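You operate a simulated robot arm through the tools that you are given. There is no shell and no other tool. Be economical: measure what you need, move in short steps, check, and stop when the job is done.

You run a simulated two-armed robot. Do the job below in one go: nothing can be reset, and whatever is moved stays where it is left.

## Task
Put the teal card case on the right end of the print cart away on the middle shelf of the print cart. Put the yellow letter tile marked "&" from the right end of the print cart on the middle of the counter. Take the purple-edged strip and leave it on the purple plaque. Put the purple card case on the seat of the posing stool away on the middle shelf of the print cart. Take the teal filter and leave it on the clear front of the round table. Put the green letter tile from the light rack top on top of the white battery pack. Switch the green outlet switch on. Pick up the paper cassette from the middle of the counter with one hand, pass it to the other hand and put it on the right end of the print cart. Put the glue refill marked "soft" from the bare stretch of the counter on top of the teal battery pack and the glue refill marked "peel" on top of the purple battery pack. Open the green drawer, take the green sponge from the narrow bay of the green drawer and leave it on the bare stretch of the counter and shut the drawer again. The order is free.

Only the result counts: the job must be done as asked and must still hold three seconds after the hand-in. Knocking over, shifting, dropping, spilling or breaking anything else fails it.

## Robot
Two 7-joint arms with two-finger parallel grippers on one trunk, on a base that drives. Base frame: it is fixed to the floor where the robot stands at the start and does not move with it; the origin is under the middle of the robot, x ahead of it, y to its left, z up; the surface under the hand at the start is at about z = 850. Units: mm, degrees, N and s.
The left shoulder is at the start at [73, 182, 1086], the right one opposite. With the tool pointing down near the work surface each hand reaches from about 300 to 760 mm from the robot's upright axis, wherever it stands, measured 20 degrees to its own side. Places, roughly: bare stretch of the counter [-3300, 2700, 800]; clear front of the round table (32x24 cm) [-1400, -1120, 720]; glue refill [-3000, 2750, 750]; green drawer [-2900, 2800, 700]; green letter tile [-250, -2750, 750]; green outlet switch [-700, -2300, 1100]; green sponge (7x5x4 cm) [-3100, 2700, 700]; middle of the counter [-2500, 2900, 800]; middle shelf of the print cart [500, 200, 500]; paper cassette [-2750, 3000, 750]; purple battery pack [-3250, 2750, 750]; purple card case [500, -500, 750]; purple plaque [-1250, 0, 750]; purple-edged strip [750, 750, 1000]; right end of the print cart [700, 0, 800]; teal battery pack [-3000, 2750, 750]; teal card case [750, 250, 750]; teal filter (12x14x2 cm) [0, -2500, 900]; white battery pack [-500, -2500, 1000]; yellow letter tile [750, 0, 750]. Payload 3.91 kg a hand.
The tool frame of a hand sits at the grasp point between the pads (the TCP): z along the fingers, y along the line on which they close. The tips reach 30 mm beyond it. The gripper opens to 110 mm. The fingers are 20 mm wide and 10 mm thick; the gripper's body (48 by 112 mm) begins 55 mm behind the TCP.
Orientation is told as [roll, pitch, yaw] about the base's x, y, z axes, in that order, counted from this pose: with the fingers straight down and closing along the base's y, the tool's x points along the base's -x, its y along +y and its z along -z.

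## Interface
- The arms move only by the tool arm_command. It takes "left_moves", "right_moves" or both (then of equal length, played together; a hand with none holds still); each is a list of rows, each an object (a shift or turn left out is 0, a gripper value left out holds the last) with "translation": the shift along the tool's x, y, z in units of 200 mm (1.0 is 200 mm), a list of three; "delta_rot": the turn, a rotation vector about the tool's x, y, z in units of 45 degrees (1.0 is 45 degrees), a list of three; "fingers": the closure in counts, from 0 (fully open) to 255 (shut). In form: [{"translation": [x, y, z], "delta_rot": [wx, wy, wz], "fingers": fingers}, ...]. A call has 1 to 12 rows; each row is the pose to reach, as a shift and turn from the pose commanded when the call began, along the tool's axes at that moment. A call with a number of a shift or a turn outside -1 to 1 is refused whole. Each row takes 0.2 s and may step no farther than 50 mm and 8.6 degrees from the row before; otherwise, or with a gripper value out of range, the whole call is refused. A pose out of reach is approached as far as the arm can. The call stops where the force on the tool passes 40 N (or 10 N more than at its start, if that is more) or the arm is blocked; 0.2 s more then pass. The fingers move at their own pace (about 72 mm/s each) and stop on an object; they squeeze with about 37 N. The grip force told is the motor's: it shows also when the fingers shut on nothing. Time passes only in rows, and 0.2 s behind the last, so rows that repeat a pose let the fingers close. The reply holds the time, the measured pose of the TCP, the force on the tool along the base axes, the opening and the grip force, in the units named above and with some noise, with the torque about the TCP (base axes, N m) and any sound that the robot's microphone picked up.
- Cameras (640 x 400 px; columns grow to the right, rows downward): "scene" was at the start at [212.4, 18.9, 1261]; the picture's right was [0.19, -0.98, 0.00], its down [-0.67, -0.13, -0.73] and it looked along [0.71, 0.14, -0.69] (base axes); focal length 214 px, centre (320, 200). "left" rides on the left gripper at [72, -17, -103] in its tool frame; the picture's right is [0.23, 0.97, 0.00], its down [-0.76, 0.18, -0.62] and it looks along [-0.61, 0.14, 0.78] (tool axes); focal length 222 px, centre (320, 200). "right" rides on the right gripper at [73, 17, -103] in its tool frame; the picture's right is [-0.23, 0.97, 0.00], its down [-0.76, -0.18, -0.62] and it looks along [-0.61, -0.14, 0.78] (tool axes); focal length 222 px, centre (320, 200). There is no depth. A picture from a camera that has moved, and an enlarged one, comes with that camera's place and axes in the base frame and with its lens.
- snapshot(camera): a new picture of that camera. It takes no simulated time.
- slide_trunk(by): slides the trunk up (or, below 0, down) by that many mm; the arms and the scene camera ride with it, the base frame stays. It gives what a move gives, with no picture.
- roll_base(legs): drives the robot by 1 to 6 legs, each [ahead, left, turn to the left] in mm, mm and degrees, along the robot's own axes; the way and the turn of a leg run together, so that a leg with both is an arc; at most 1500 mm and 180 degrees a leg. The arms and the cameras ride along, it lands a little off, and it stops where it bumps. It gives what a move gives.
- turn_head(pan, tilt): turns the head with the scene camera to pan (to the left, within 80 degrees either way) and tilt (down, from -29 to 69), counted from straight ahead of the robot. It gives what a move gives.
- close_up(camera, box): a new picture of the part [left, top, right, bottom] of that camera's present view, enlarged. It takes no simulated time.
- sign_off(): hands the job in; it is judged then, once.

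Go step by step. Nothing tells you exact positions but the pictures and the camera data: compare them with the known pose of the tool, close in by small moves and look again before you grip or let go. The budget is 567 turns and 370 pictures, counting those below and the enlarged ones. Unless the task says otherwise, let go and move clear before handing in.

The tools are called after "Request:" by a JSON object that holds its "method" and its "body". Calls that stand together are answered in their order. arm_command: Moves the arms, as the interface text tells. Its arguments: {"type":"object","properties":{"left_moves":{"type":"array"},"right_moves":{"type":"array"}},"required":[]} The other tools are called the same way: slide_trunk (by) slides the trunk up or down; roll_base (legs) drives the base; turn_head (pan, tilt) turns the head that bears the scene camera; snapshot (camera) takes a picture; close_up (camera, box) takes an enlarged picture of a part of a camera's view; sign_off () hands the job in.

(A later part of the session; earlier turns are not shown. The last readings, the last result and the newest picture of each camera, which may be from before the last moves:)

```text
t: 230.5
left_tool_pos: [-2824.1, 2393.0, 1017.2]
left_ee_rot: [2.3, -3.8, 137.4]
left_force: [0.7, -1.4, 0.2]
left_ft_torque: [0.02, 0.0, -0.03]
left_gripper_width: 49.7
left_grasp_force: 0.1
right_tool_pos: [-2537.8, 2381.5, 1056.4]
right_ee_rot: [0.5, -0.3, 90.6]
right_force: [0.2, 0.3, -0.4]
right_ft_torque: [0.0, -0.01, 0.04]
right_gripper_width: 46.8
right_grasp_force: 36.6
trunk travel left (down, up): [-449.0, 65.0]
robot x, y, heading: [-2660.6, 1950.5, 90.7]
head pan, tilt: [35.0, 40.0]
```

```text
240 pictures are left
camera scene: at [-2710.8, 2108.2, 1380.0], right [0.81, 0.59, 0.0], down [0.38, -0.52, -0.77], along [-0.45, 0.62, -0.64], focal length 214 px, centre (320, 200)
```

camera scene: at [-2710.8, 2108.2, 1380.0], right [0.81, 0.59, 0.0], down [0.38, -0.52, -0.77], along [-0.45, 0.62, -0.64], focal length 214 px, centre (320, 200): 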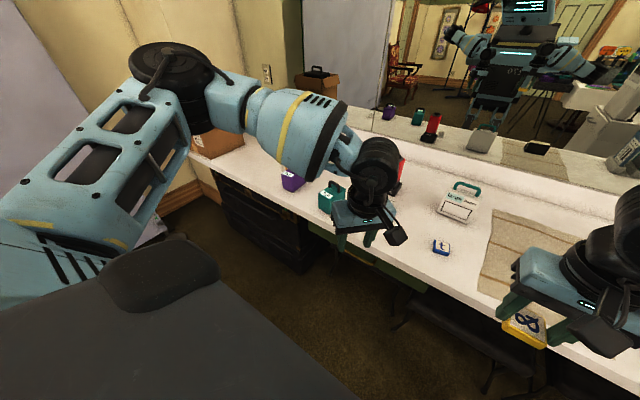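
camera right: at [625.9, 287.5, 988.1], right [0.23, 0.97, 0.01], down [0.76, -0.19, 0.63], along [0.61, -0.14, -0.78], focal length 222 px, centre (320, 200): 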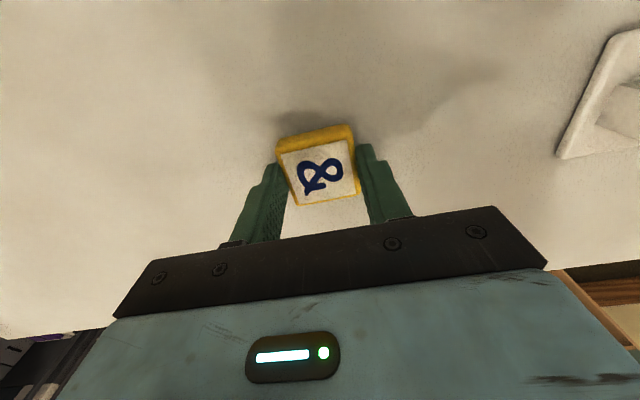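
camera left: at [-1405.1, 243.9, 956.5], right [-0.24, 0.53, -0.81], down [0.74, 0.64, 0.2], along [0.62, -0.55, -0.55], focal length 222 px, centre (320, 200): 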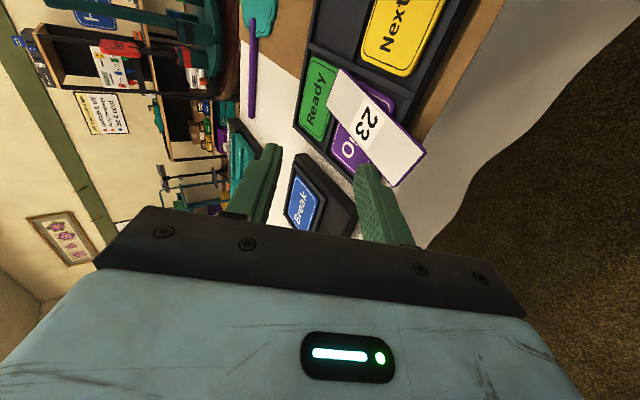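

I move closer to set the tile down left of the mat, at about [-2555,2800].

Request:
{"method": "roll_base", "body": {"legs": [[200, 18, -0.7]]}}

Request:
{"method": "turn_head", "body": {"pan": 0, "tilt": 45}}

Request:
{"method": "snapshot", "body": {"camera": "scene"}}

Request:
{"method": "snapshot", "body": {"camera": "right"}}

```text
t: 232.1
left_tool_pos: [-2839.4, 2591.6, 1016.4]
left_ee_rot: [2.2, -3.8, 136.8]
left_force: [-0.2, -0.4, 0.4]
left_ft_torque: [0.01, 0.04, 0.01]
left_gripper_width: 49.7
left_grasp_force: 0.0
right_tool_pos: [-2553.1, 2576.4, 1056.9]
right_ee_rot: [0.5, -0.4, 89.8]
right_force: [0.1, -0.5, -0.7]
right_ft_torque: [0.0, -0.01, -0.01]
right_gripper_width: 46.9
right_grasp_force: 37.3
trunk travel left (down, up): [-449.0, 65.0]
robot x, y, heading: [-2683.7, 2148.2, 90.3]
head pan, tilt: [35.0, 40.0]
```

```text
t: 233.1
left_tool_pos: [-2838.7, 2590.2, 1016.4]
left_ee_rot: [2.1, -3.8, 136.9]
left_force: [0.7, 0.1, -0.6]
left_ft_torque: [-0.01, -0.06, 0.0]
left_gripper_width: 49.5
left_grasp_force: 0.0
right_tool_pos: [-2553.7, 2576.2, 1056.3]
right_ee_rot: [0.6, -0.4, 89.9]
right_force: [-0.1, -0.3, -0.5]
right_ft_torque: [0.01, -0.01, -0.01]
right_gripper_width: 46.5
right_grasp_force: 37.0
trunk travel left (down, up): [-449.0, 65.0]
robot x, y, heading: [-2680.3, 2149.6, 90.0]
head pan, tilt: [0.0, 45.0]
```

```text
239 pictures are left
camera scene: at [-2680.7, 2316.8, 1372.7], right [1.0, 0.0, 0.0], down [0.0, -0.71, -0.71], along [0.0, 0.71, -0.71], focal length 214 px, centre (320, 200)
```

scene: 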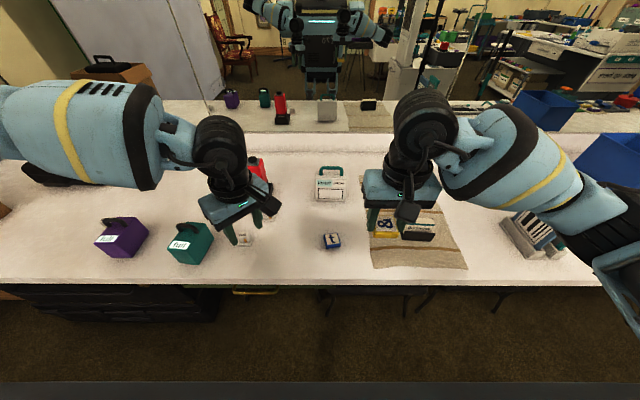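

```text
238 pictures are left
camera right: at [-2569.7, 2504.6, 1160.1], right [-0.97, 0.23, 0.01], down [0.18, 0.76, 0.63], along [0.14, 0.61, -0.78], focal length 222 px, centre (320, 200)
```

right: 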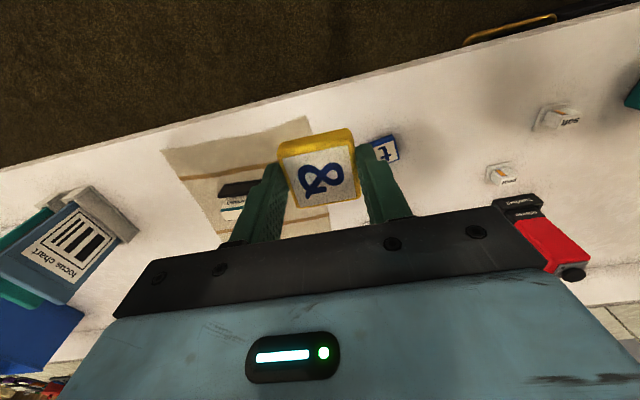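

Request:
{"method": "arm_command", "body": {"right_moves": [{"translation": [-0.22, 0.05, 0.08]}, {"translation": [-0.44, 0.1, 0.16]}, {"translation": [-0.66, 0.14, 0.24]}, {"translation": [-0.88, 0.18, 0.32]}, {"translation": [-1.0, 0.18, 0.5]}]}}

Request:
{"method": "arm_command", "body": {"right_moves": [{"translation": [-0.12, 0, 0.2]}, {"translation": [-0.12, 0, 0.4]}]}}

Request:
{"method": "snapshot", "body": {"camera": "right"}}

Request:
{"method": "snapshot", "body": {"camera": "scene"}}

```text
t: 234.3
left_tool_pos: [-2839.5, 2591.2, 1016.3]
left_ee_rot: [2.2, -3.7, 136.9]
left_force: [0.0, 0.2, -0.2]
left_ft_torque: [0.0, -0.01, -0.02]
left_gripper_width: 49.6
left_grasp_force: 0.1
right_tool_pos: [-2589.3, 2778.6, 959.1]
right_ee_rot: [0.5, -0.4, 89.9]
right_force: [0.2, -0.5, 0.1]
right_ft_torque: [-0.05, 0.01, -0.03]
right_gripper_width: 46.6
right_grasp_force: 37.0
trunk travel left (down, up): [-449.0, 65.0]
robot x, y, heading: [-2677.5, 2146.1, 90.2]
head pan, tilt: [0.0, 45.0]
```

```text
t: 234.9
left_tool_pos: [-2839.4, 2590.2, 1016.9]
left_ee_rot: [2.2, -3.7, 136.8]
left_force: [-0.2, 0.5, -0.5]
left_ft_torque: [-0.01, 0.03, 0.0]
left_gripper_width: 49.9
left_grasp_force: 0.1
right_tool_pos: [-2588.0, 2802.4, 877.2]
right_ee_rot: [0.6, -0.3, 89.9]
right_force: [0.4, -0.3, 0.3]
right_ft_torque: [-0.01, 0.0, 0.02]
right_gripper_width: 46.6
right_grasp_force: 37.1
trunk travel left (down, up): [-449.0, 65.0]
robot x, y, heading: [-2678.5, 2147.7, 90.2]
head pan, tilt: [0.0, 45.0]
```

```text
237 pictures are left
camera right: at [-2605.5, 2730.5, 981.5], right [-0.97, 0.23, 0.01], down [0.18, 0.76, 0.63], along [0.14, 0.61, -0.78], focal length 222 px, centre (320, 200)
```

right: 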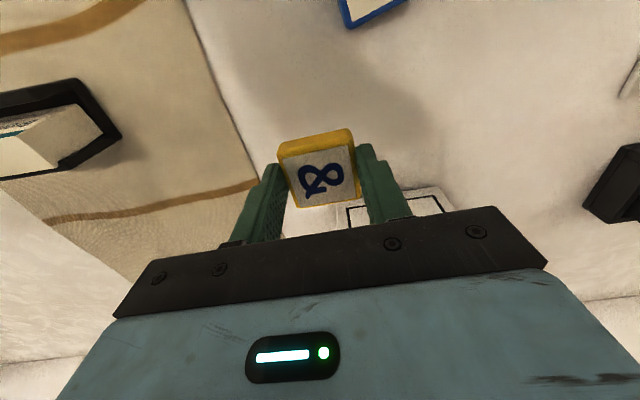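

```text
236 pictures are left
camera scene: at [-2680.2, 2316.6, 1372.7], right [1.0, 0.0, 0.0], down [0.0, -0.71, -0.71], along [0.0, 0.71, -0.71], focal length 214 px, centre (320, 200)
```

scene: 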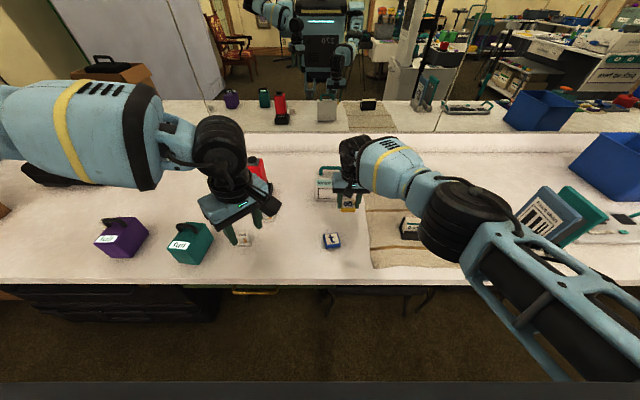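

Request:
{"method": "arm_command", "body": {"right_moves": [{"translation": [0, 0, 0.1]}, {"translation": [0, 0, 0.17]}]}}

Request:
{"method": "close_up", "body": {"camera": "right", "box": [160, 60, 480, 260]}}

```text
t: 235.5
left_tool_pos: [-2838.7, 2590.6, 1017.4]
left_ee_rot: [2.2, -3.8, 136.8]
left_force: [-0.5, 1.1, 0.2]
left_ft_torque: [0.02, 0.03, 0.01]
left_gripper_width: 49.7
left_grasp_force: 0.2
right_tool_pos: [-2587.9, 2800.2, 844.2]
right_ee_rot: [0.5, -0.5, 89.9]
right_force: [-0.3, -0.2, -0.3]
right_ft_torque: [0.01, 0.0, 0.01]
right_gripper_width: 46.7
right_grasp_force: 36.9
trunk travel left (down, up): [-449.0, 65.0]
robot x, y, heading: [-2679.3, 2149.0, 90.2]
head pan, tilt: [0.0, 45.0]
```

```text
2.00 times, centred on (320, 160) of right
camera zoom: at [-2605.2, 2727.8, 947.8], right [-0.97, 0.23, 0.01], down [0.18, 0.76, 0.63], along [0.14, 0.61, -0.78], focal length 444 px, centre (320, 280)
```

zoom: 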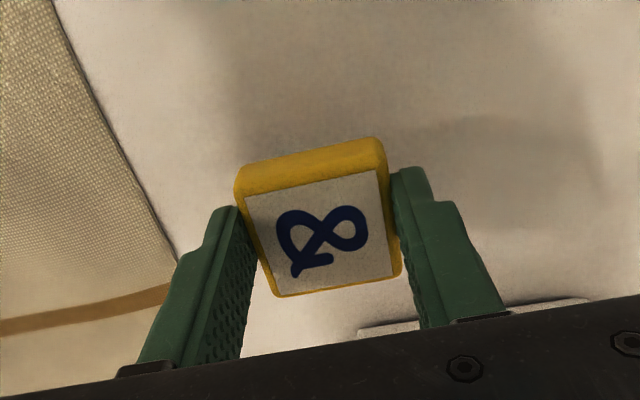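

Request:
{"method": "arm_command", "body": {"right_moves": [{"translation": [0, 0, 0.025]}, {"translation": [0, 0, 0.04]}, {"translation": [0, 0, 0.04]}]}}

Request:
{"method": "arm_command", "body": {"right_moves": [{"translation": [0, 0, 0.015]}, {"translation": [0, 0, 0.025]}, {"translation": [0, 0, 0.025]}]}}

```text
t: 236.3
left_tool_pos: [-2838.5, 2591.3, 1016.8]
left_ee_rot: [2.2, -3.7, 136.7]
left_force: [0.1, -0.9, 0.4]
left_ft_torque: [-0.03, -0.03, 0.0]
left_gripper_width: 49.6
left_grasp_force: 0.2
right_tool_pos: [-2588.7, 2798.0, 839.7]
right_ee_rot: [0.6, -0.4, 90.0]
right_force: [0.9, 0.6, -0.7]
right_ft_torque: [0.02, -0.05, 0.01]
right_gripper_width: 46.7
right_grasp_force: 37.1
right hand out of reach, approached as far as the arm can: row 1, 2, 3
trunk travel left (down, up): [-449.0, 65.0]
robot x, y, heading: [-2678.8, 2147.8, 90.2]
head pan, tilt: [0.0, 45.0]
```

```text
t: 237.1
left_tool_pos: [-2839.2, 2591.0, 1016.5]
left_ee_rot: [2.1, -3.9, 136.8]
left_force: [1.2, -0.3, -0.3]
left_ft_torque: [-0.02, 0.02, -0.02]
left_gripper_width: 49.5
left_grasp_force: 0.0
right_tool_pos: [-2588.5, 2797.2, 835.0]
right_ee_rot: [0.5, -0.4, 89.8]
right_force: [-0.1, 0.1, -0.5]
right_ft_torque: [0.01, 0.02, 0.01]
right_gripper_width: 46.6
right_grasp_force: 36.8
trunk travel left (down, up): [-449.0, 65.0]
robot x, y, heading: [-2679.7, 2144.2, 90.4]
head pan, tilt: [0.0, 45.0]
```

Request:
{"method": "slide_trunk", "body": {"by": -8}}

Request:
{"method": "close_up", "body": {"camera": "right", "box": [160, 60, 480, 260]}}

```text
t: 237.7
left_tool_pos: [-2837.7, 2591.1, 1008.8]
left_ee_rot: [2.1, -3.8, 136.8]
left_force: [0.4, -0.1, 0.5]
left_ft_torque: [0.04, 0.01, 0.01]
left_gripper_width: 49.4
left_grasp_force: 0.0
right_tool_pos: [-2588.7, 2796.9, 827.0]
right_ee_rot: [0.5, -0.4, 89.9]
right_force: [0.0, 0.8, 0.5]
right_ft_torque: [0.01, 0.02, 0.02]
right_gripper_width: 46.5
right_grasp_force: 36.5
trunk travel left (down, up): [-441.0, 73.0]
robot x, y, heading: [-2678.1, 2148.7, 90.3]
head pan, tilt: [0.0, 45.0]
```

```text
2.00 times, centred on (320, 160) of right
camera zoom: at [-2605.3, 2726.0, 930.2], right [-0.97, 0.23, 0.01], down [0.19, 0.76, 0.63], along [0.14, 0.61, -0.78], focal length 444 px, centre (320, 280)
```

zoom: 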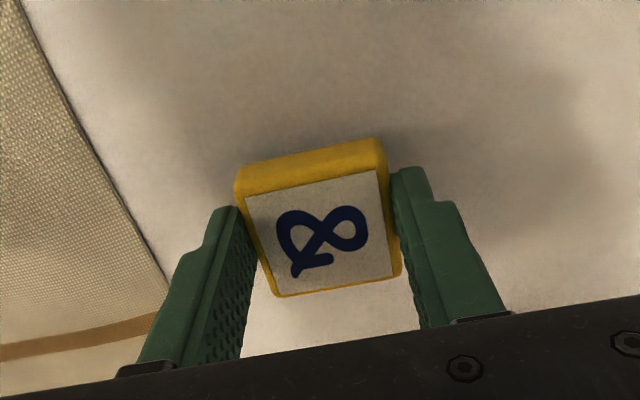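

Request:
{"method": "slide_trunk", "body": {"by": -12}}

Request:
{"method": "slide_trunk", "body": {"by": -8}}

Request:
{"method": "close_up", "body": {"camera": "right", "box": [160, 60, 480, 260]}}

```text
t: 238.3
left_tool_pos: [-2839.7, 2589.9, 997.0]
left_ee_rot: [2.1, -3.8, 136.8]
left_force: [-0.1, 0.6, 0.0]
left_ft_torque: [0.01, -0.04, 0.0]
left_gripper_width: 49.5
left_grasp_force: 0.1
right_tool_pos: [-2588.8, 2797.8, 815.6]
right_ee_rot: [0.6, -0.4, 89.9]
right_force: [-0.3, -1.8, 5.6]
right_ft_torque: [-0.02, -0.1, -0.04]
right_gripper_width: 46.7
right_grasp_force: 36.9
trunk travel left (down, up): [-429.0, 85.0]
robot x, y, heading: [-2676.1, 2147.3, 90.3]
head pan, tilt: [0.0, 45.0]
```

```text
t: 238.8
left_tool_pos: [-2839.4, 2588.3, 989.9]
left_ee_rot: [2.0, -3.9, 136.8]
left_force: [-0.2, -0.2, 0.0]
left_ft_torque: [-0.02, -0.01, 0.01]
left_gripper_width: 49.4
left_grasp_force: 0.1
right_tool_pos: [-2589.0, 2798.2, 810.2]
right_ee_rot: [0.4, -0.7, 89.9]
right_force: [-0.3, -2.3, 28.8]
right_ft_torque: [0.07, -0.13, -0.01]
right_gripper_width: 46.9
right_grasp_force: 37.5
trunk travel left (down, up): [-421.0, 93.0]
robot x, y, heading: [-2680.8, 2148.2, 90.1]
head pan, tilt: [0.0, 45.0]
```

```text
2.00 times, centred on (320, 160) of right
camera zoom: at [-2606.0, 2725.0, 913.2], right [-0.97, 0.23, 0.01], down [0.18, 0.75, 0.63], along [0.14, 0.62, -0.78], focal length 444 px, centre (320, 280)
```

zoom: 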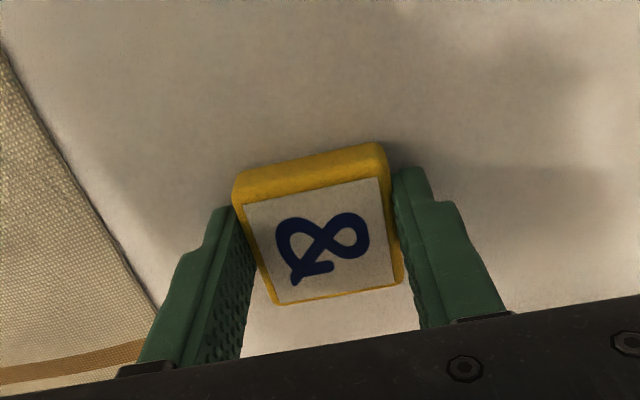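

Counter top ≈ 780. Ease up, release, and lift.

Request:
{"method": "slide_trunk", "body": {"by": 5}}

Request:
{"method": "arm_command", "body": {"right_moves": [{"fingers": 90}, {"fingers": 90}, {"fingers": 90}]}}

Request:
{"method": "slide_trunk", "body": {"by": 60}}

Request:
{"method": "snapshot", "body": {"camera": "right"}}

```text
t: 239.4
left_tool_pos: [-2838.7, 2590.6, 993.3]
left_ee_rot: [2.1, -3.7, 136.8]
left_force: [-0.4, -0.1, 0.4]
left_ft_torque: [0.01, 0.0, -0.02]
left_gripper_width: 49.5
left_grasp_force: 0.1
right_tool_pos: [-2589.1, 2797.5, 812.0]
right_ee_rot: [0.3, -0.4, 89.7]
right_force: [-1.3, 2.1, 6.8]
right_ft_torque: [0.23, 0.05, 0.03]
right_gripper_width: 46.6
right_grasp_force: 37.0
trunk travel left (down, up): [-426.0, 88.0]
robot x, y, heading: [-2679.6, 2146.6, 90.0]
head pan, tilt: [0.0, 45.0]
```

```text
t: 240.2
left_tool_pos: [-2839.3, 2591.7, 992.9]
left_ee_rot: [2.1, -3.8, 136.9]
left_force: [0.2, 0.4, -0.4]
left_ft_torque: [0.01, -0.06, 0.0]
left_gripper_width: 49.3
left_grasp_force: 0.2
right_tool_pos: [-2588.2, 2798.4, 810.9]
right_ee_rot: [0.4, -0.5, 89.8]
right_force: [0.2, -0.6, -0.1]
right_ft_torque: [-0.02, 0.01, 0.0]
right_gripper_width: 71.1
right_grasp_force: 0.1
trunk travel left (down, up): [-426.0, 88.0]
robot x, y, heading: [-2681.6, 2143.0, 90.4]
head pan, tilt: [0.0, 45.0]
```

```text
t: 241.2
left_tool_pos: [-2839.5, 2590.8, 1052.2]
left_ee_rot: [2.2, -3.8, 136.8]
left_force: [-0.2, 0.2, -0.3]
left_ft_torque: [-0.01, 0.0, -0.01]
left_gripper_width: 49.6
left_grasp_force: 0.0
right_tool_pos: [-2589.8, 2814.7, 953.8]
right_ee_rot: [0.4, -7.4, 90.0]
right_force: [0.4, -0.3, -0.9]
right_ft_torque: [-0.04, -0.02, -0.01]
right_gripper_width: 71.1
right_grasp_force: 0.1
trunk travel left (down, up): [-486.0, 28.0]
robot x, y, heading: [-2677.0, 2144.9, 90.4]
head pan, tilt: [0.0, 45.0]
```

```text
232 pictures are left
camera right: at [-2605.9, 2731.5, 1046.3], right [-0.97, 0.23, 0.04], down [0.18, 0.67, 0.72], along [0.14, 0.7, -0.7], focal length 222 px, centre (320, 200)
```

right: 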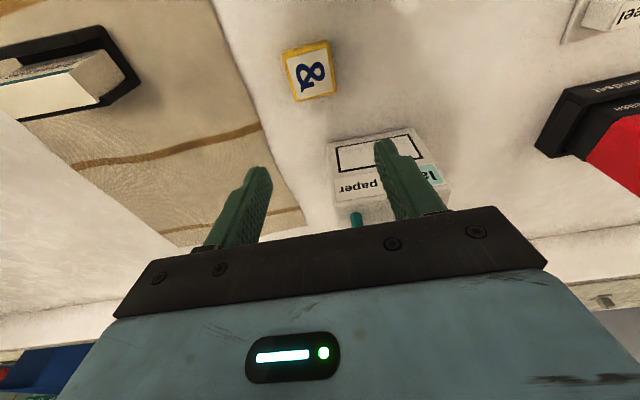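

The tile is down. I pull the right hand back and slide left along the counter to look at refills and battery packs.

Request:
{"method": "arm_command", "body": {"right_moves": [{"translation": [0.2, 0, -0.05]}, {"translation": [0.42, 0, -0.08]}, {"translation": [0.65, 0, -0.1]}, {"translation": [0.87, 0, -0.1]}]}}

Request:
{"method": "roll_base", "body": {"legs": [[-60, 0, -0.3], [0, 420, 0]]}}

Request:
{"method": "turn_head", "body": {"pan": 0, "tilt": 45}}

Request:
{"method": "snapshot", "body": {"camera": "scene"}}

```text
t: 242.2
left_tool_pos: [-2837.6, 2590.0, 1054.6]
left_ee_rot: [2.1, -3.8, 136.7]
left_force: [-0.2, 0.3, -0.6]
left_ft_torque: [0.01, -0.01, -0.04]
left_gripper_width: 49.6
left_grasp_force: 0.1
right_tool_pos: [-2589.9, 2639.2, 950.8]
right_ee_rot: [0.6, -7.6, 89.8]
right_force: [0.0, 0.7, 0.2]
right_ft_torque: [0.02, 0.01, 0.01]
right_gripper_width: 71.0
right_grasp_force: 0.0
trunk travel left (down, up): [-486.0, 28.0]
robot x, y, heading: [-2678.4, 2145.5, 90.4]
head pan, tilt: [0.0, 45.0]
```

```text
t: 247.0
left_tool_pos: [-3260.3, 2532.2, 1053.6]
left_ee_rot: [2.2, -3.8, 136.4]
left_force: [-0.5, 1.0, 0.3]
left_ft_torque: [0.0, -0.01, 0.01]
left_gripper_width: 49.7
left_grasp_force: 0.0
right_tool_pos: [-3010.3, 2580.3, 952.0]
right_ee_rot: [0.4, -7.6, 89.5]
right_force: [-0.3, -0.5, -0.2]
right_ft_torque: [-0.02, 0.01, 0.0]
right_gripper_width: 71.3
right_grasp_force: 0.1
trunk travel left (down, up): [-486.0, 28.0]
robot x, y, heading: [-3101.3, 2087.3, 89.7]
head pan, tilt: [0.0, 45.0]
```

```text
t: 247.6
left_tool_pos: [-3260.5, 2533.6, 1053.8]
left_ee_rot: [2.1, -3.8, 136.4]
left_force: [0.2, -0.1, 0.0]
left_ft_torque: [-0.01, 0.02, -0.03]
left_gripper_width: 49.6
left_grasp_force: 0.0
right_tool_pos: [-3010.1, 2580.6, 952.2]
right_ee_rot: [0.4, -7.7, 89.6]
right_force: [-0.8, 0.5, 0.2]
right_ft_torque: [-0.03, 0.01, -0.01]
right_gripper_width: 71.2
right_grasp_force: 0.0
trunk travel left (down, up): [-486.0, 28.0]
robot x, y, heading: [-3099.3, 2089.0, 89.8]
head pan, tilt: [0.0, 45.0]
```

```text
231 pictures are left
camera scene: at [-3103.6, 2220.9, 1418.0], right [1.0, 0.0, 0.0], down [0.0, -0.71, -0.71], along [0.0, 0.71, -0.71], focal length 214 px, centre (320, 200)
```

scene: 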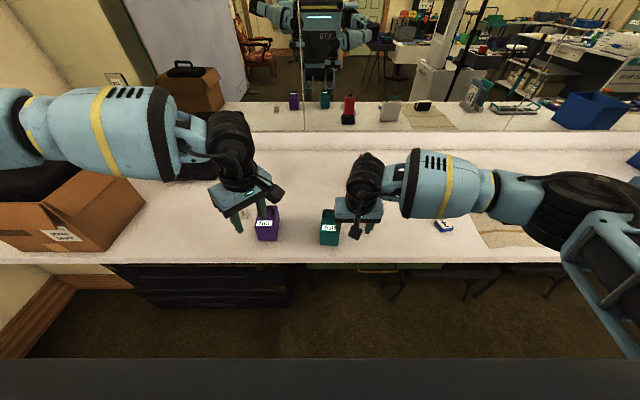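

Request:
{"method": "snapshot", "body": {"camera": "right"}}

Request:
{"method": "snapshot", "body": {"camera": "left"}}

Request:
{"method": "close_up", "body": {"camera": "scene", "box": [200, 140, 480, 290]}}

```text
230 pictures are left
camera right: at [-3027.8, 2495.8, 1045.3], right [-0.97, 0.23, 0.04], down [0.19, 0.67, 0.72], along [0.14, 0.7, -0.7], focal length 222 px, centre (320, 200)
```

right: 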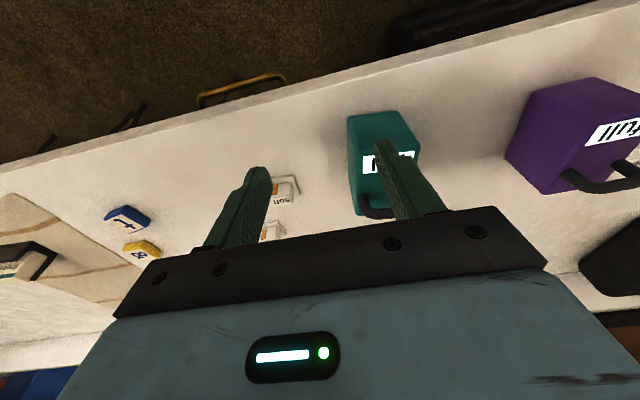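

```text
229 pictures are left
camera left: at [-3187.3, 2494.6, 1150.3], right [-0.5, -0.86, 0.02], down [-0.63, 0.38, 0.68], along [-0.59, 0.33, -0.73], focal length 222 px, centre (320, 200)
```

left: 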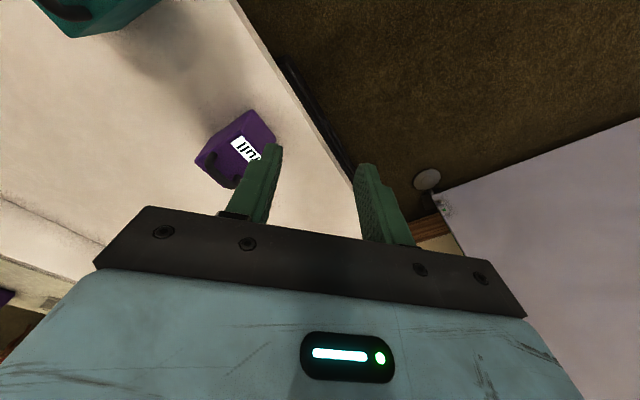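

```text
2.29 times, centred on (340, 215) of scene
camera zoom: at [-3103.6, 2220.9, 1418.0], right [1.0, 0.0, 0.0], down [0.0, -0.71, -0.71], along [0.0, 0.71, -0.71], focal length 490 px, centre (274, 166)
```

zoom: 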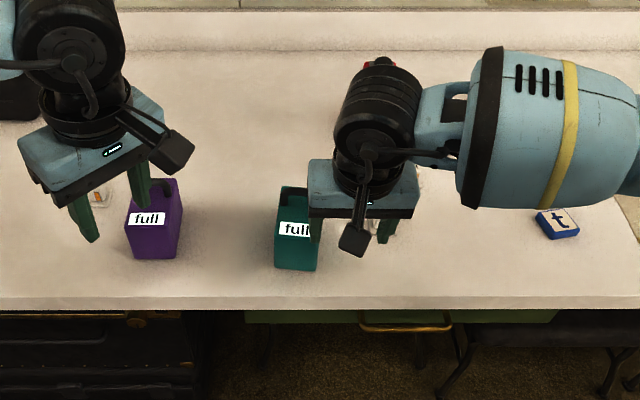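

I pull both hands back and up for a clear view, levelling them too.

Request:
{"method": "arm_command", "body": {"left_moves": [{"translation": [0.12, 0.12, -0.1], "delta_rot": [0, 0, 0.17]}, {"translation": [0.25, 0.25, -0.2], "delta_rot": [0, 0, 0.35]}, {"translation": [0.38, 0.38, -0.25], "delta_rot": [0, 0, 0.53]}, {"translation": [0.5, 0.5, -0.25], "delta_rot": [0, 0, 0.71]}, {"translation": [0.5, 0.5, -0.25], "delta_rot": [0, 0, 0.89]}, {"translation": [0.5, 0.5, -0.25], "delta_rot": [0, 0, 1]}], "right_moves": [{"translation": [0.15, 0, -0.1], "delta_rot": [0, 0.17, 0]}, {"translation": [0.3, 0, -0.25], "delta_rot": [0, 0.17, 0]}, {"translation": [0.45, 0, -0.4], "delta_rot": [0, 0.17, 0]}, {"translation": [0.6, 0, -0.55], "delta_rot": [0, 0.17, 0]}, {"translation": [0.7, -0.1, -0.7], "delta_rot": [0, 0.17, 0]}, {"translation": [0.7, -0.3, -0.7], "delta_rot": [0, 0.17, 0]}]}}

Request:
{"method": "snapshot", "body": {"camera": "scene"}}

Request:
{"method": "close_up", "body": {"camera": "scene", "box": [200, 150, 440, 290]}}

```text
t: 249.0
left_tool_pos: [-3250.8, 2389.2, 1100.3]
left_ee_rot: [4.3, -1.2, 91.3]
left_force: [0.0, -0.1, 0.2]
left_ft_torque: [-0.02, 0.02, 0.04]
left_gripper_width: 49.7
left_grasp_force: 0.1
right_tool_pos: [-2948.7, 2422.1, 1071.7]
right_ee_rot: [0.5, 0.0, 89.6]
right_force: [0.4, -0.6, 0.3]
right_ft_torque: [-0.02, 0.0, -0.01]
right_gripper_width: 71.1
right_grasp_force: 0.1
trunk travel left (down, up): [-486.0, 28.0]
robot x, y, heading: [-3102.8, 2090.1, 89.9]
head pan, tilt: [0.0, 45.0]
```

```text
227 pictures are left
camera scene: at [-3101.6, 2220.5, 1418.0], right [1.0, 0.0, 0.0], down [0.0, -0.71, -0.71], along [0.0, 0.71, -0.71], focal length 214 px, centre (320, 200)
```

scene: 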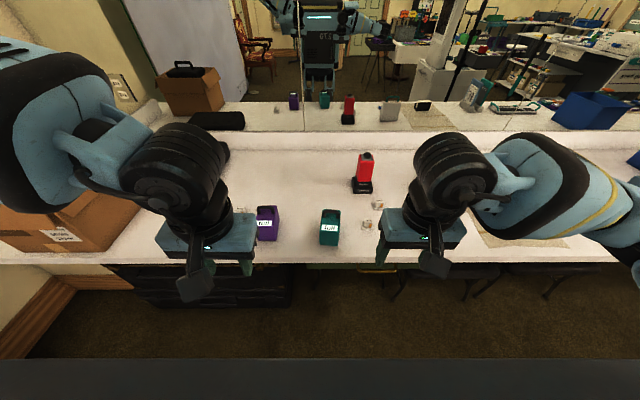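

```text
2.67 times, centred on (320, 220) of scene
camera zoom: at [-3101.6, 2220.5, 1418.0], right [1.0, 0.0, 0.0], down [0.0, -0.71, -0.71], along [0.0, 0.71, -0.71], focal length 572 px, centre (320, 147)
```

zoom: 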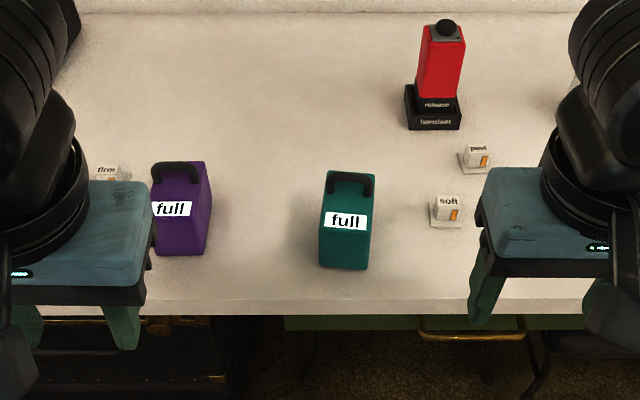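

Request:
{"method": "snapshot", "body": {"camera": "right"}}

Request:
{"method": "close_up", "body": {"camera": "scene", "box": [350, 190, 400, 242]}}

```text
225 pictures are left
camera right: at [-2964.8, 2350.3, 1175.1], right [-0.97, 0.23, 0.01], down [0.19, 0.76, 0.62], along [0.14, 0.61, -0.78], focal length 222 px, centre (320, 200)
```

right: 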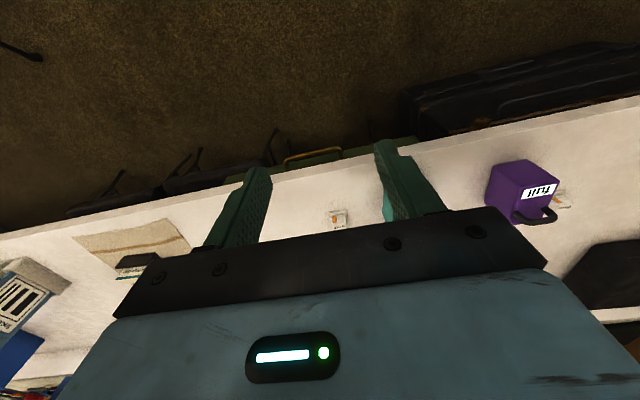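

```text
7.69 times, centred on (375, 216) of scene
camera zoom: at [-3101.6, 2220.5, 1418.0], right [1.0, 0.0, 0.0], down [0.0, -0.71, -0.71], along [0.0, 0.71, -0.71], focal length 1650 px, centre (-103, 77)
```

zoom: 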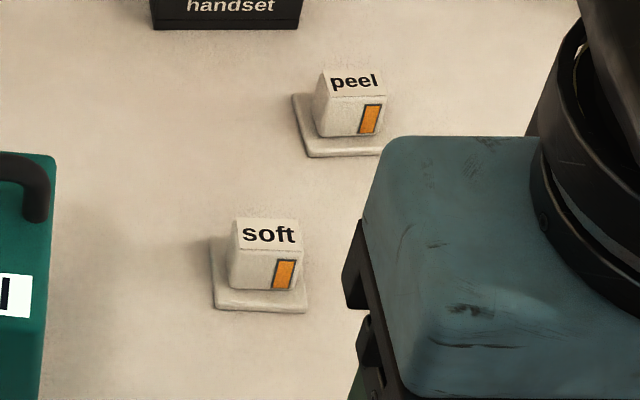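

Labels read: "soft" near [-2927,2720] and "peel" near [-2867,2822]. Right hand goes for "soft".

Request:
{"method": "arm_command", "body": {"right_moves": [{"translation": [-0.2, -0.02, 0.1]}, {"translation": [-0.42, -0.04, 0.2]}, {"translation": [-0.64, -0.06, 0.3]}, {"translation": [-0.86, -0.08, 0.4]}, {"translation": [-1.0, -0.11, 0.5]}]}}

Request:
{"method": "arm_command", "body": {"right_moves": [{"translation": [-0.2, 0, 0.05]}, {"translation": [-0.4, 0, 0.1]}, {"translation": [-0.49, 0, 0.2]}]}}

Request:
{"method": "snapshot", "body": {"camera": "right"}}

```text
t: 250.2
left_tool_pos: [-3251.9, 2390.9, 1099.7]
left_ee_rot: [4.2, -1.1, 91.5]
left_force: [-0.2, -0.1, 0.4]
left_ft_torque: [0.0, 0.03, -0.01]
left_gripper_width: 49.8
left_grasp_force: 0.1
right_tool_pos: [-2927.5, 2624.7, 970.2]
right_ee_rot: [0.4, 0.1, 89.6]
right_force: [-0.5, 0.3, 0.7]
right_ft_torque: [0.02, -0.02, 0.03]
right_gripper_width: 71.2
right_grasp_force: 0.1
trunk travel left (down, up): [-486.0, 28.0]
robot x, y, heading: [-3100.9, 2088.7, 89.8]
head pan, tilt: [0.0, 45.0]
```

```text
t: 251.0
left_tool_pos: [-3253.4, 2390.6, 1099.9]
left_ee_rot: [4.1, -1.2, 91.5]
left_force: [1.2, -0.4, 0.9]
left_ft_torque: [-0.02, -0.02, 0.04]
left_gripper_width: 49.7
left_grasp_force: 0.1
right_tool_pos: [-2928.8, 2720.6, 931.1]
right_ee_rot: [0.6, 0.0, 89.7]
right_force: [0.5, -0.5, 0.7]
right_ft_torque: [-0.02, 0.02, -0.01]
right_gripper_width: 71.2
right_grasp_force: 0.1
trunk travel left (down, up): [-486.0, 28.0]
robot x, y, heading: [-3106.7, 2090.8, 89.9]
head pan, tilt: [0.0, 45.0]
```

```text
223 pictures are left
camera right: at [-2945.3, 2649.3, 1034.7], right [-0.97, 0.23, 0.01], down [0.19, 0.76, 0.62], along [0.14, 0.61, -0.78], focal length 222 px, centre (320, 200)
```

right: 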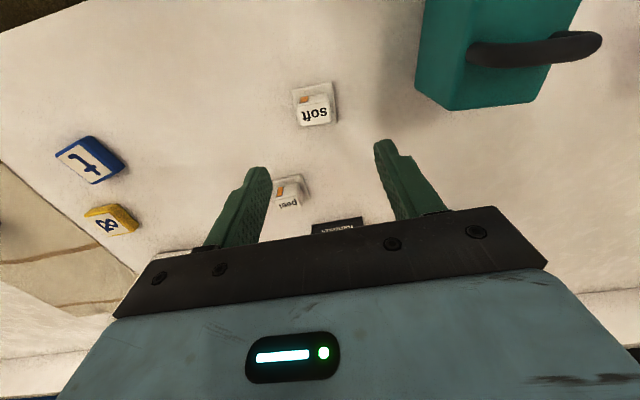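

Request:
{"method": "arm_command", "body": {"right_moves": [{"translation": [0.02, -0.015, 0.2]}, {"translation": [0.025, -0.015, 0.4]}, {"translation": [0.025, -0.015, 0.525]}]}}

Request:
{"method": "close_up", "body": {"camera": "right", "box": [200, 80, 440, 230]}}

```text
t: 251.8
left_tool_pos: [-3254.6, 2391.5, 1100.2]
left_ee_rot: [4.1, -1.2, 91.5]
left_force: [-0.3, -0.1, -0.4]
left_ft_torque: [0.02, -0.03, 0.03]
left_gripper_width: 49.4
left_grasp_force: 0.1
right_tool_pos: [-2926.6, 2714.3, 825.9]
right_ee_rot: [0.2, 0.0, 89.6]
right_force: [-0.2, 0.0, 0.3]
right_ft_torque: [0.01, 0.06, -0.01]
right_gripper_width: 71.3
right_grasp_force: 0.0
trunk travel left (down, up): [-486.0, 28.0]
robot x, y, heading: [-3103.2, 2089.3, 89.9]
head pan, tilt: [0.0, 45.0]
```

```text
2.67 times, centred on (320, 155) of right
camera zoom: at [-2943.1, 2643.0, 930.4], right [-0.97, 0.23, 0.01], down [0.19, 0.76, 0.62], along [0.14, 0.61, -0.78], focal length 592 px, centre (320, 320)
```

zoom: 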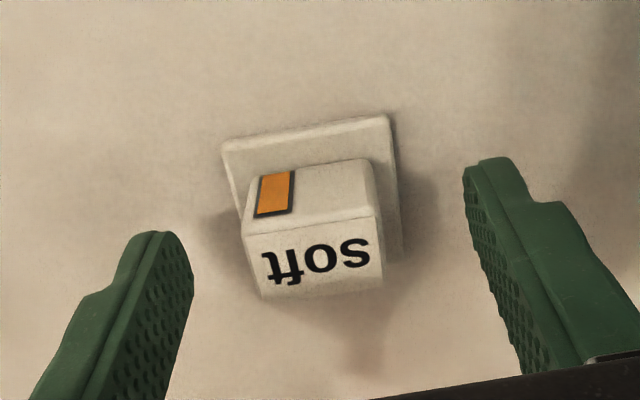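

Request:
{"method": "arm_command", "body": {"right_moves": [{"fingers": 255}, {"fingers": 255}, {"fingers": 255}, {"fingers": 255}, {"fingers": 255}, {"translation": [0, 0, -0.1], "fingers": 255}, {"translation": [0, 0, -0.3], "fingers": 255}, {"translation": [0, 0, -0.5], "fingers": 255}]}}

Request:
{"method": "snapshot", "body": {"camera": "right"}}

```text
t: 253.6
left_tool_pos: [-3253.7, 2389.9, 1100.7]
left_ee_rot: [4.2, -1.2, 91.4]
left_force: [-0.4, -0.2, 0.6]
left_ft_torque: [-0.01, -0.04, -0.03]
left_gripper_width: 49.5
left_grasp_force: 0.2
right_tool_pos: [-2928.5, 2739.3, 924.2]
right_ee_rot: [0.5, 0.1, 89.6]
right_force: [-0.1, -0.5, -0.5]
right_ft_torque: [0.04, 0.0, 0.02]
right_gripper_width: 30.7
right_grasp_force: 36.8
right hand out of reach, approached as far as the arm can: row 6, 7, 8
trunk travel left (down, up): [-486.0, 28.0]
robot x, y, heading: [-3099.0, 2088.5, 89.9]
head pan, tilt: [0.0, 45.0]
```

```text
221 pictures are left
camera right: at [-2945.1, 2667.4, 1027.4], right [-0.97, 0.23, 0.01], down [0.19, 0.76, 0.62], along [0.14, 0.6, -0.79], focal length 222 px, centre (320, 200)
```

right: 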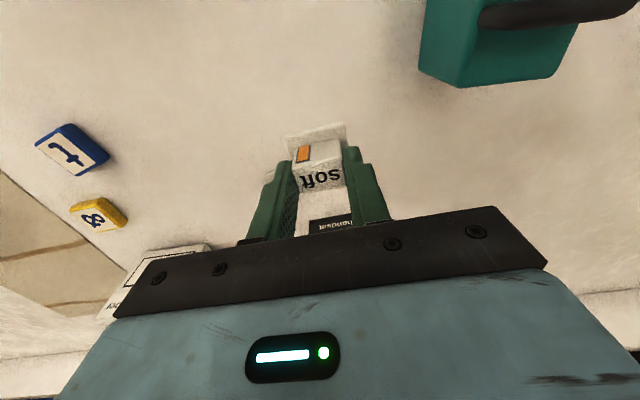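

Got "soft" (with its base). Now look closely at the teal pack's top.

Request:
{"method": "close_up", "body": {"camera": "scene", "box": [240, 190, 350, 260]}}

Request:
{"method": "close_up", "body": {"camera": "right", "box": [380, 0, 640, 110]}}

```text
5.71 times, centred on (295, 225) of scene
camera zoom: at [-3103.7, 2220.3, 1418.2], right [1.0, 0.0, 0.0], down [0.0, -0.71, -0.71], along [0.0, 0.71, -0.71], focal length 1226 px, centre (463, 57)
```

zoom: 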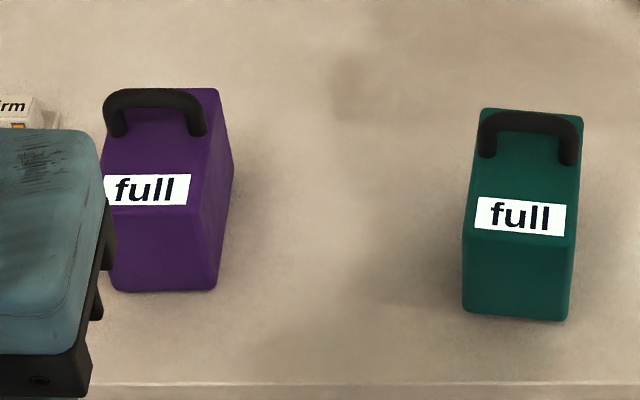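

```text
2.46 times, centred on (510, 55) of right
camera zoom: at [-2945.1, 2667.4, 1027.4], right [-0.97, 0.23, 0.01], down [0.19, 0.76, 0.62], along [0.14, 0.6, -0.79], focal length 547 px, centre (-148, 557)
```

zoom: 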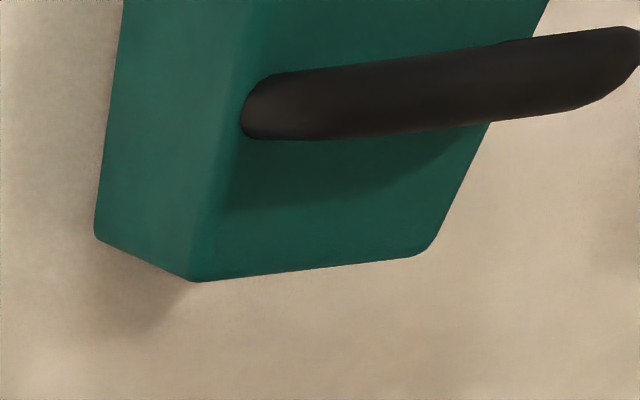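

Teal pack top: y 2634–2730 at z≈860, handle at y≈2694; I'll set the refill on the front part at [-3073,2660].

Request:
{"method": "arm_command", "body": {"right_moves": [{"translation": [0.15, 0, -0.1]}, {"translation": [0.3, 0, -0.2]}, {"translation": [0.4, 0, -0.3]}]}}

Request:
{"method": "roll_base", "body": {"legs": [[0, 110, 0]]}}

Request:
{"method": "snapshot", "body": {"camera": "right"}}

```text
t: 254.4
left_tool_pos: [-3253.5, 2388.9, 1100.6]
left_ee_rot: [4.2, -1.2, 91.4]
left_force: [0.4, -0.5, -0.3]
left_ft_torque: [-0.01, 0.01, 0.02]
left_gripper_width: 49.7
left_grasp_force: 0.1
right_tool_pos: [-2928.0, 2655.0, 981.9]
right_ee_rot: [0.4, 0.2, 89.4]
right_force: [0.0, -0.8, 0.2]
right_ft_torque: [0.05, -0.01, -0.01]
right_gripper_width: 30.8
right_grasp_force: 37.1
trunk travel left (down, up): [-486.0, 28.0]
robot x, y, heading: [-3101.2, 2090.3, 90.2]
head pan, tilt: [0.0, 45.0]
```

```text
t: 256.0
left_tool_pos: [-3362.5, 2390.8, 1100.3]
left_ee_rot: [4.3, -1.2, 91.5]
left_force: [0.3, -0.8, -0.1]
left_ft_torque: [0.0, 0.03, 0.01]
left_gripper_width: 49.5
left_grasp_force: 0.1
right_tool_pos: [-3038.2, 2658.4, 981.9]
right_ee_rot: [0.4, 0.0, 89.5]
right_force: [-0.9, -0.9, -0.2]
right_ft_torque: [-0.01, 0.0, 0.05]
right_gripper_width: 30.9
right_grasp_force: 36.7
trunk travel left (down, up): [-486.0, 28.0]
robot x, y, heading: [-3211.5, 2089.8, 89.9]
head pan, tilt: [0.0, 45.0]
```

```text
218 pictures are left
camera right: at [-3054.2, 2586.9, 1085.8], right [-0.97, 0.23, 0.01], down [0.19, 0.76, 0.62], along [0.14, 0.6, -0.78], focal length 222 px, centre (320, 200)
```

right: 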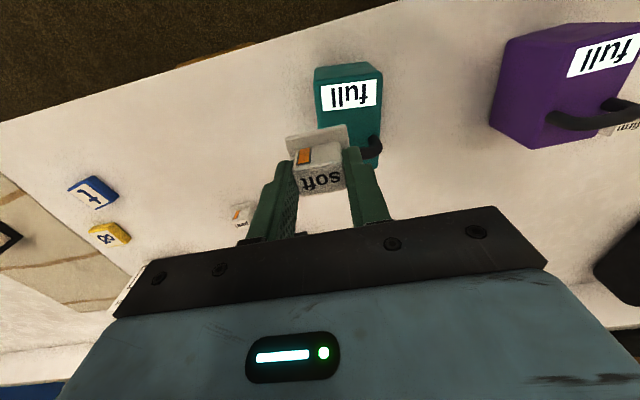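

Request:
{"method": "arm_command", "body": {"right_moves": [{"translation": [0, 0.1, 0.1]}, {"translation": [0, 0.17, 0.2]}, {"translation": [0, 0.17, 0.28]}]}}

Request:
{"method": "close_up", "body": {"camera": "right", "box": [200, 40, 520, 240]}}

Request:
{"method": "close_up", "body": {"camera": "scene", "box": [290, 180, 420, 270]}}

```text
t: 256.8
left_tool_pos: [-3362.1, 2386.9, 1102.3]
left_ee_rot: [4.3, -1.5, 91.5]
left_force: [0.3, 0.0, 0.1]
left_ft_torque: [-0.01, 0.0, 0.02]
left_gripper_width: 49.6
left_grasp_force: 0.0
right_tool_pos: [-3072.7, 2656.4, 934.9]
right_ee_rot: [0.7, -0.6, 89.7]
right_force: [2.1, -9.0, 38.6]
right_ft_torque: [0.78, -0.77, -0.06]
right_gripper_width: 31.6
right_grasp_force: 37.3
trunk travel left (down, up): [-486.0, 28.0]
robot x, y, heading: [-3211.3, 2090.6, 89.9]
head pan, tilt: [0.0, 45.0]
```

```text
2.00 times, centred on (360, 140) of right
camera zoom: at [-3089.3, 2584.7, 1037.6], right [-0.97, 0.23, 0.01], down [0.19, 0.75, 0.63], along [0.14, 0.62, -0.78], focal length 444 px, centre (240, 320)
```

zoom: 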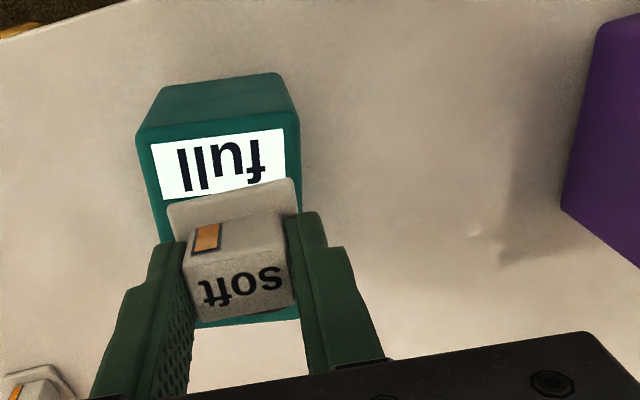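

```text
4.44 times, centred on (355, 225) of scene
camera zoom: at [-3212.7, 2215.7, 1419.4], right [1.0, 0.0, 0.0], down [0.0, -0.7, -0.71], along [0.0, 0.71, -0.7], focal length 953 px, centre (164, 89)
```

zoom: 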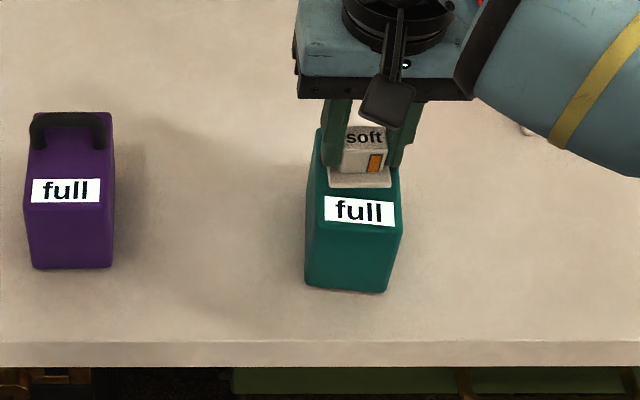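

The base is landing on the handle; I lift and come 17 mm toward me.

Request:
{"method": "arm_command", "body": {"right_moves": [{"translation": [0, 0, -0.08]}, {"translation": [0.08, 0, -0.08]}, {"translation": [0.088, 0, 0.03]}]}}

Request:
{"method": "close_up", "body": {"camera": "scene", "box": [290, 180, 420, 270]}}

```text
t: 257.6
left_tool_pos: [-3362.6, 2392.2, 1100.4]
left_ee_rot: [4.2, -1.1, 91.5]
left_force: [-0.7, 0.6, -0.5]
left_ft_torque: [0.01, -0.01, -0.01]
left_gripper_width: 49.7
left_grasp_force: 0.0
right_tool_pos: [-3073.3, 2640.1, 918.3]
right_ee_rot: [0.5, 0.2, 89.6]
right_force: [0.1, 0.7, 0.0]
right_ft_torque: [0.0, -0.01, -0.05]
right_gripper_width: 31.0
right_grasp_force: 37.5
trunk travel left (down, up): [-486.0, 28.0]
robot x, y, heading: [-3212.9, 2090.0, 89.9]
head pan, tilt: [0.0, 45.0]
```

```text
4.44 times, centred on (355, 225) of scene
camera zoom: at [-3213.0, 2222.2, 1417.7], right [1.0, 0.0, 0.0], down [0.0, -0.71, -0.71], along [0.0, 0.71, -0.71], focal length 953 px, centre (164, 89)
```

zoom: 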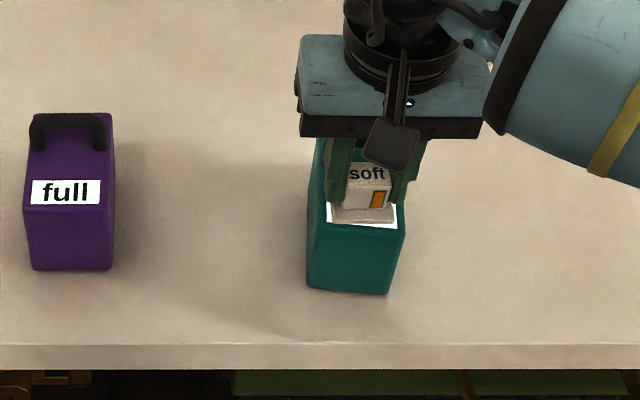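

Request:
{"method": "arm_command", "body": {"right_moves": [{"translation": [0, 0, 0.025]}, {"translation": [0, 0, 0.045]}, {"translation": [0, 0, 0.045]}]}}

Request:
{"method": "arm_command", "body": {"right_moves": [{"translation": [0, 0, 0.015]}, {"translation": [0, 0, 0.02]}, {"translation": [0, 0, 0.02]}]}}

```text
t: 258.4
left_tool_pos: [-3361.9, 2389.0, 1100.5]
left_ee_rot: [4.2, -1.2, 91.5]
left_force: [-0.2, 0.5, -0.4]
left_ft_torque: [0.01, 0.0, -0.04]
left_gripper_width: 49.7
left_grasp_force: 0.1
right_tool_pos: [-3071.2, 2638.8, 912.8]
right_ee_rot: [0.5, 0.1, 89.6]
right_force: [-0.4, 0.7, 0.0]
right_ft_torque: [0.0, -0.03, -0.02]
right_gripper_width: 31.0
right_grasp_force: 36.8
trunk travel left (down, up): [-486.0, 28.0]
robot x, y, heading: [-3215.2, 2087.3, 89.8]
head pan, tilt: [0.0, 45.0]
```

```text
t: 259.2
left_tool_pos: [-3362.5, 2391.5, 1100.0]
left_ee_rot: [4.3, -1.2, 91.5]
left_force: [-0.2, 1.0, 1.3]
left_ft_torque: [0.02, -0.02, -0.01]
left_gripper_width: 49.7
left_grasp_force: 0.1
right_tool_pos: [-3071.5, 2640.5, 908.4]
right_ee_rot: [0.5, 0.2, 89.6]
right_force: [-0.3, -0.1, 1.2]
right_ft_torque: [-0.05, -0.03, -0.01]
right_gripper_width: 31.0
right_grasp_force: 37.5
trunk travel left (down, up): [-486.0, 28.0]
robot x, y, heading: [-3208.7, 2089.4, 89.7]
head pan, tilt: [0.0, 45.0]
```

Request:
{"method": "arm_command", "body": {"right_moves": [{"translation": [0, 0, 0.015]}, {"translation": [0, 0, 0.025]}, {"translation": [0, 0, 0.025]}]}}

Request:
{"method": "close_up", "body": {"camera": "right", "box": [200, 40, 520, 240]}}

```text
t: 260.0
left_tool_pos: [-3363.1, 2388.8, 1102.2]
left_ee_rot: [4.2, -1.4, 91.5]
left_force: [0.5, 0.1, 0.4]
left_ft_torque: [0.01, 0.01, -0.03]
left_gripper_width: 49.7
left_grasp_force: 0.1
right_tool_pos: [-3073.8, 2640.6, 906.3]
right_ee_rot: [0.6, -0.3, 89.5]
right_force: [3.2, -0.1, 29.5]
right_ft_torque: [-0.48, -0.68, 0.04]
right_gripper_width: 31.2
right_grasp_force: 36.8
trunk travel left (down, up): [-486.0, 28.0]
robot x, y, heading: [-3212.9, 2089.0, 90.1]
head pan, tilt: [0.0, 45.0]
```

```text
2.00 times, centred on (360, 140) of right
camera zoom: at [-3089.3, 2568.5, 1010.4], right [-0.97, 0.23, 0.01], down [0.19, 0.76, 0.63], along [0.14, 0.61, -0.78], focal length 444 px, centre (240, 320)
```

zoom: 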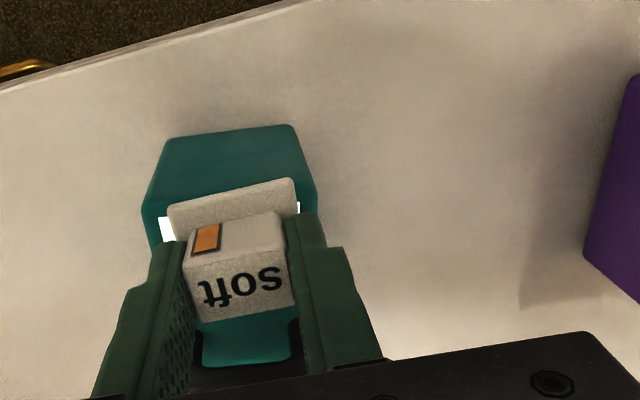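

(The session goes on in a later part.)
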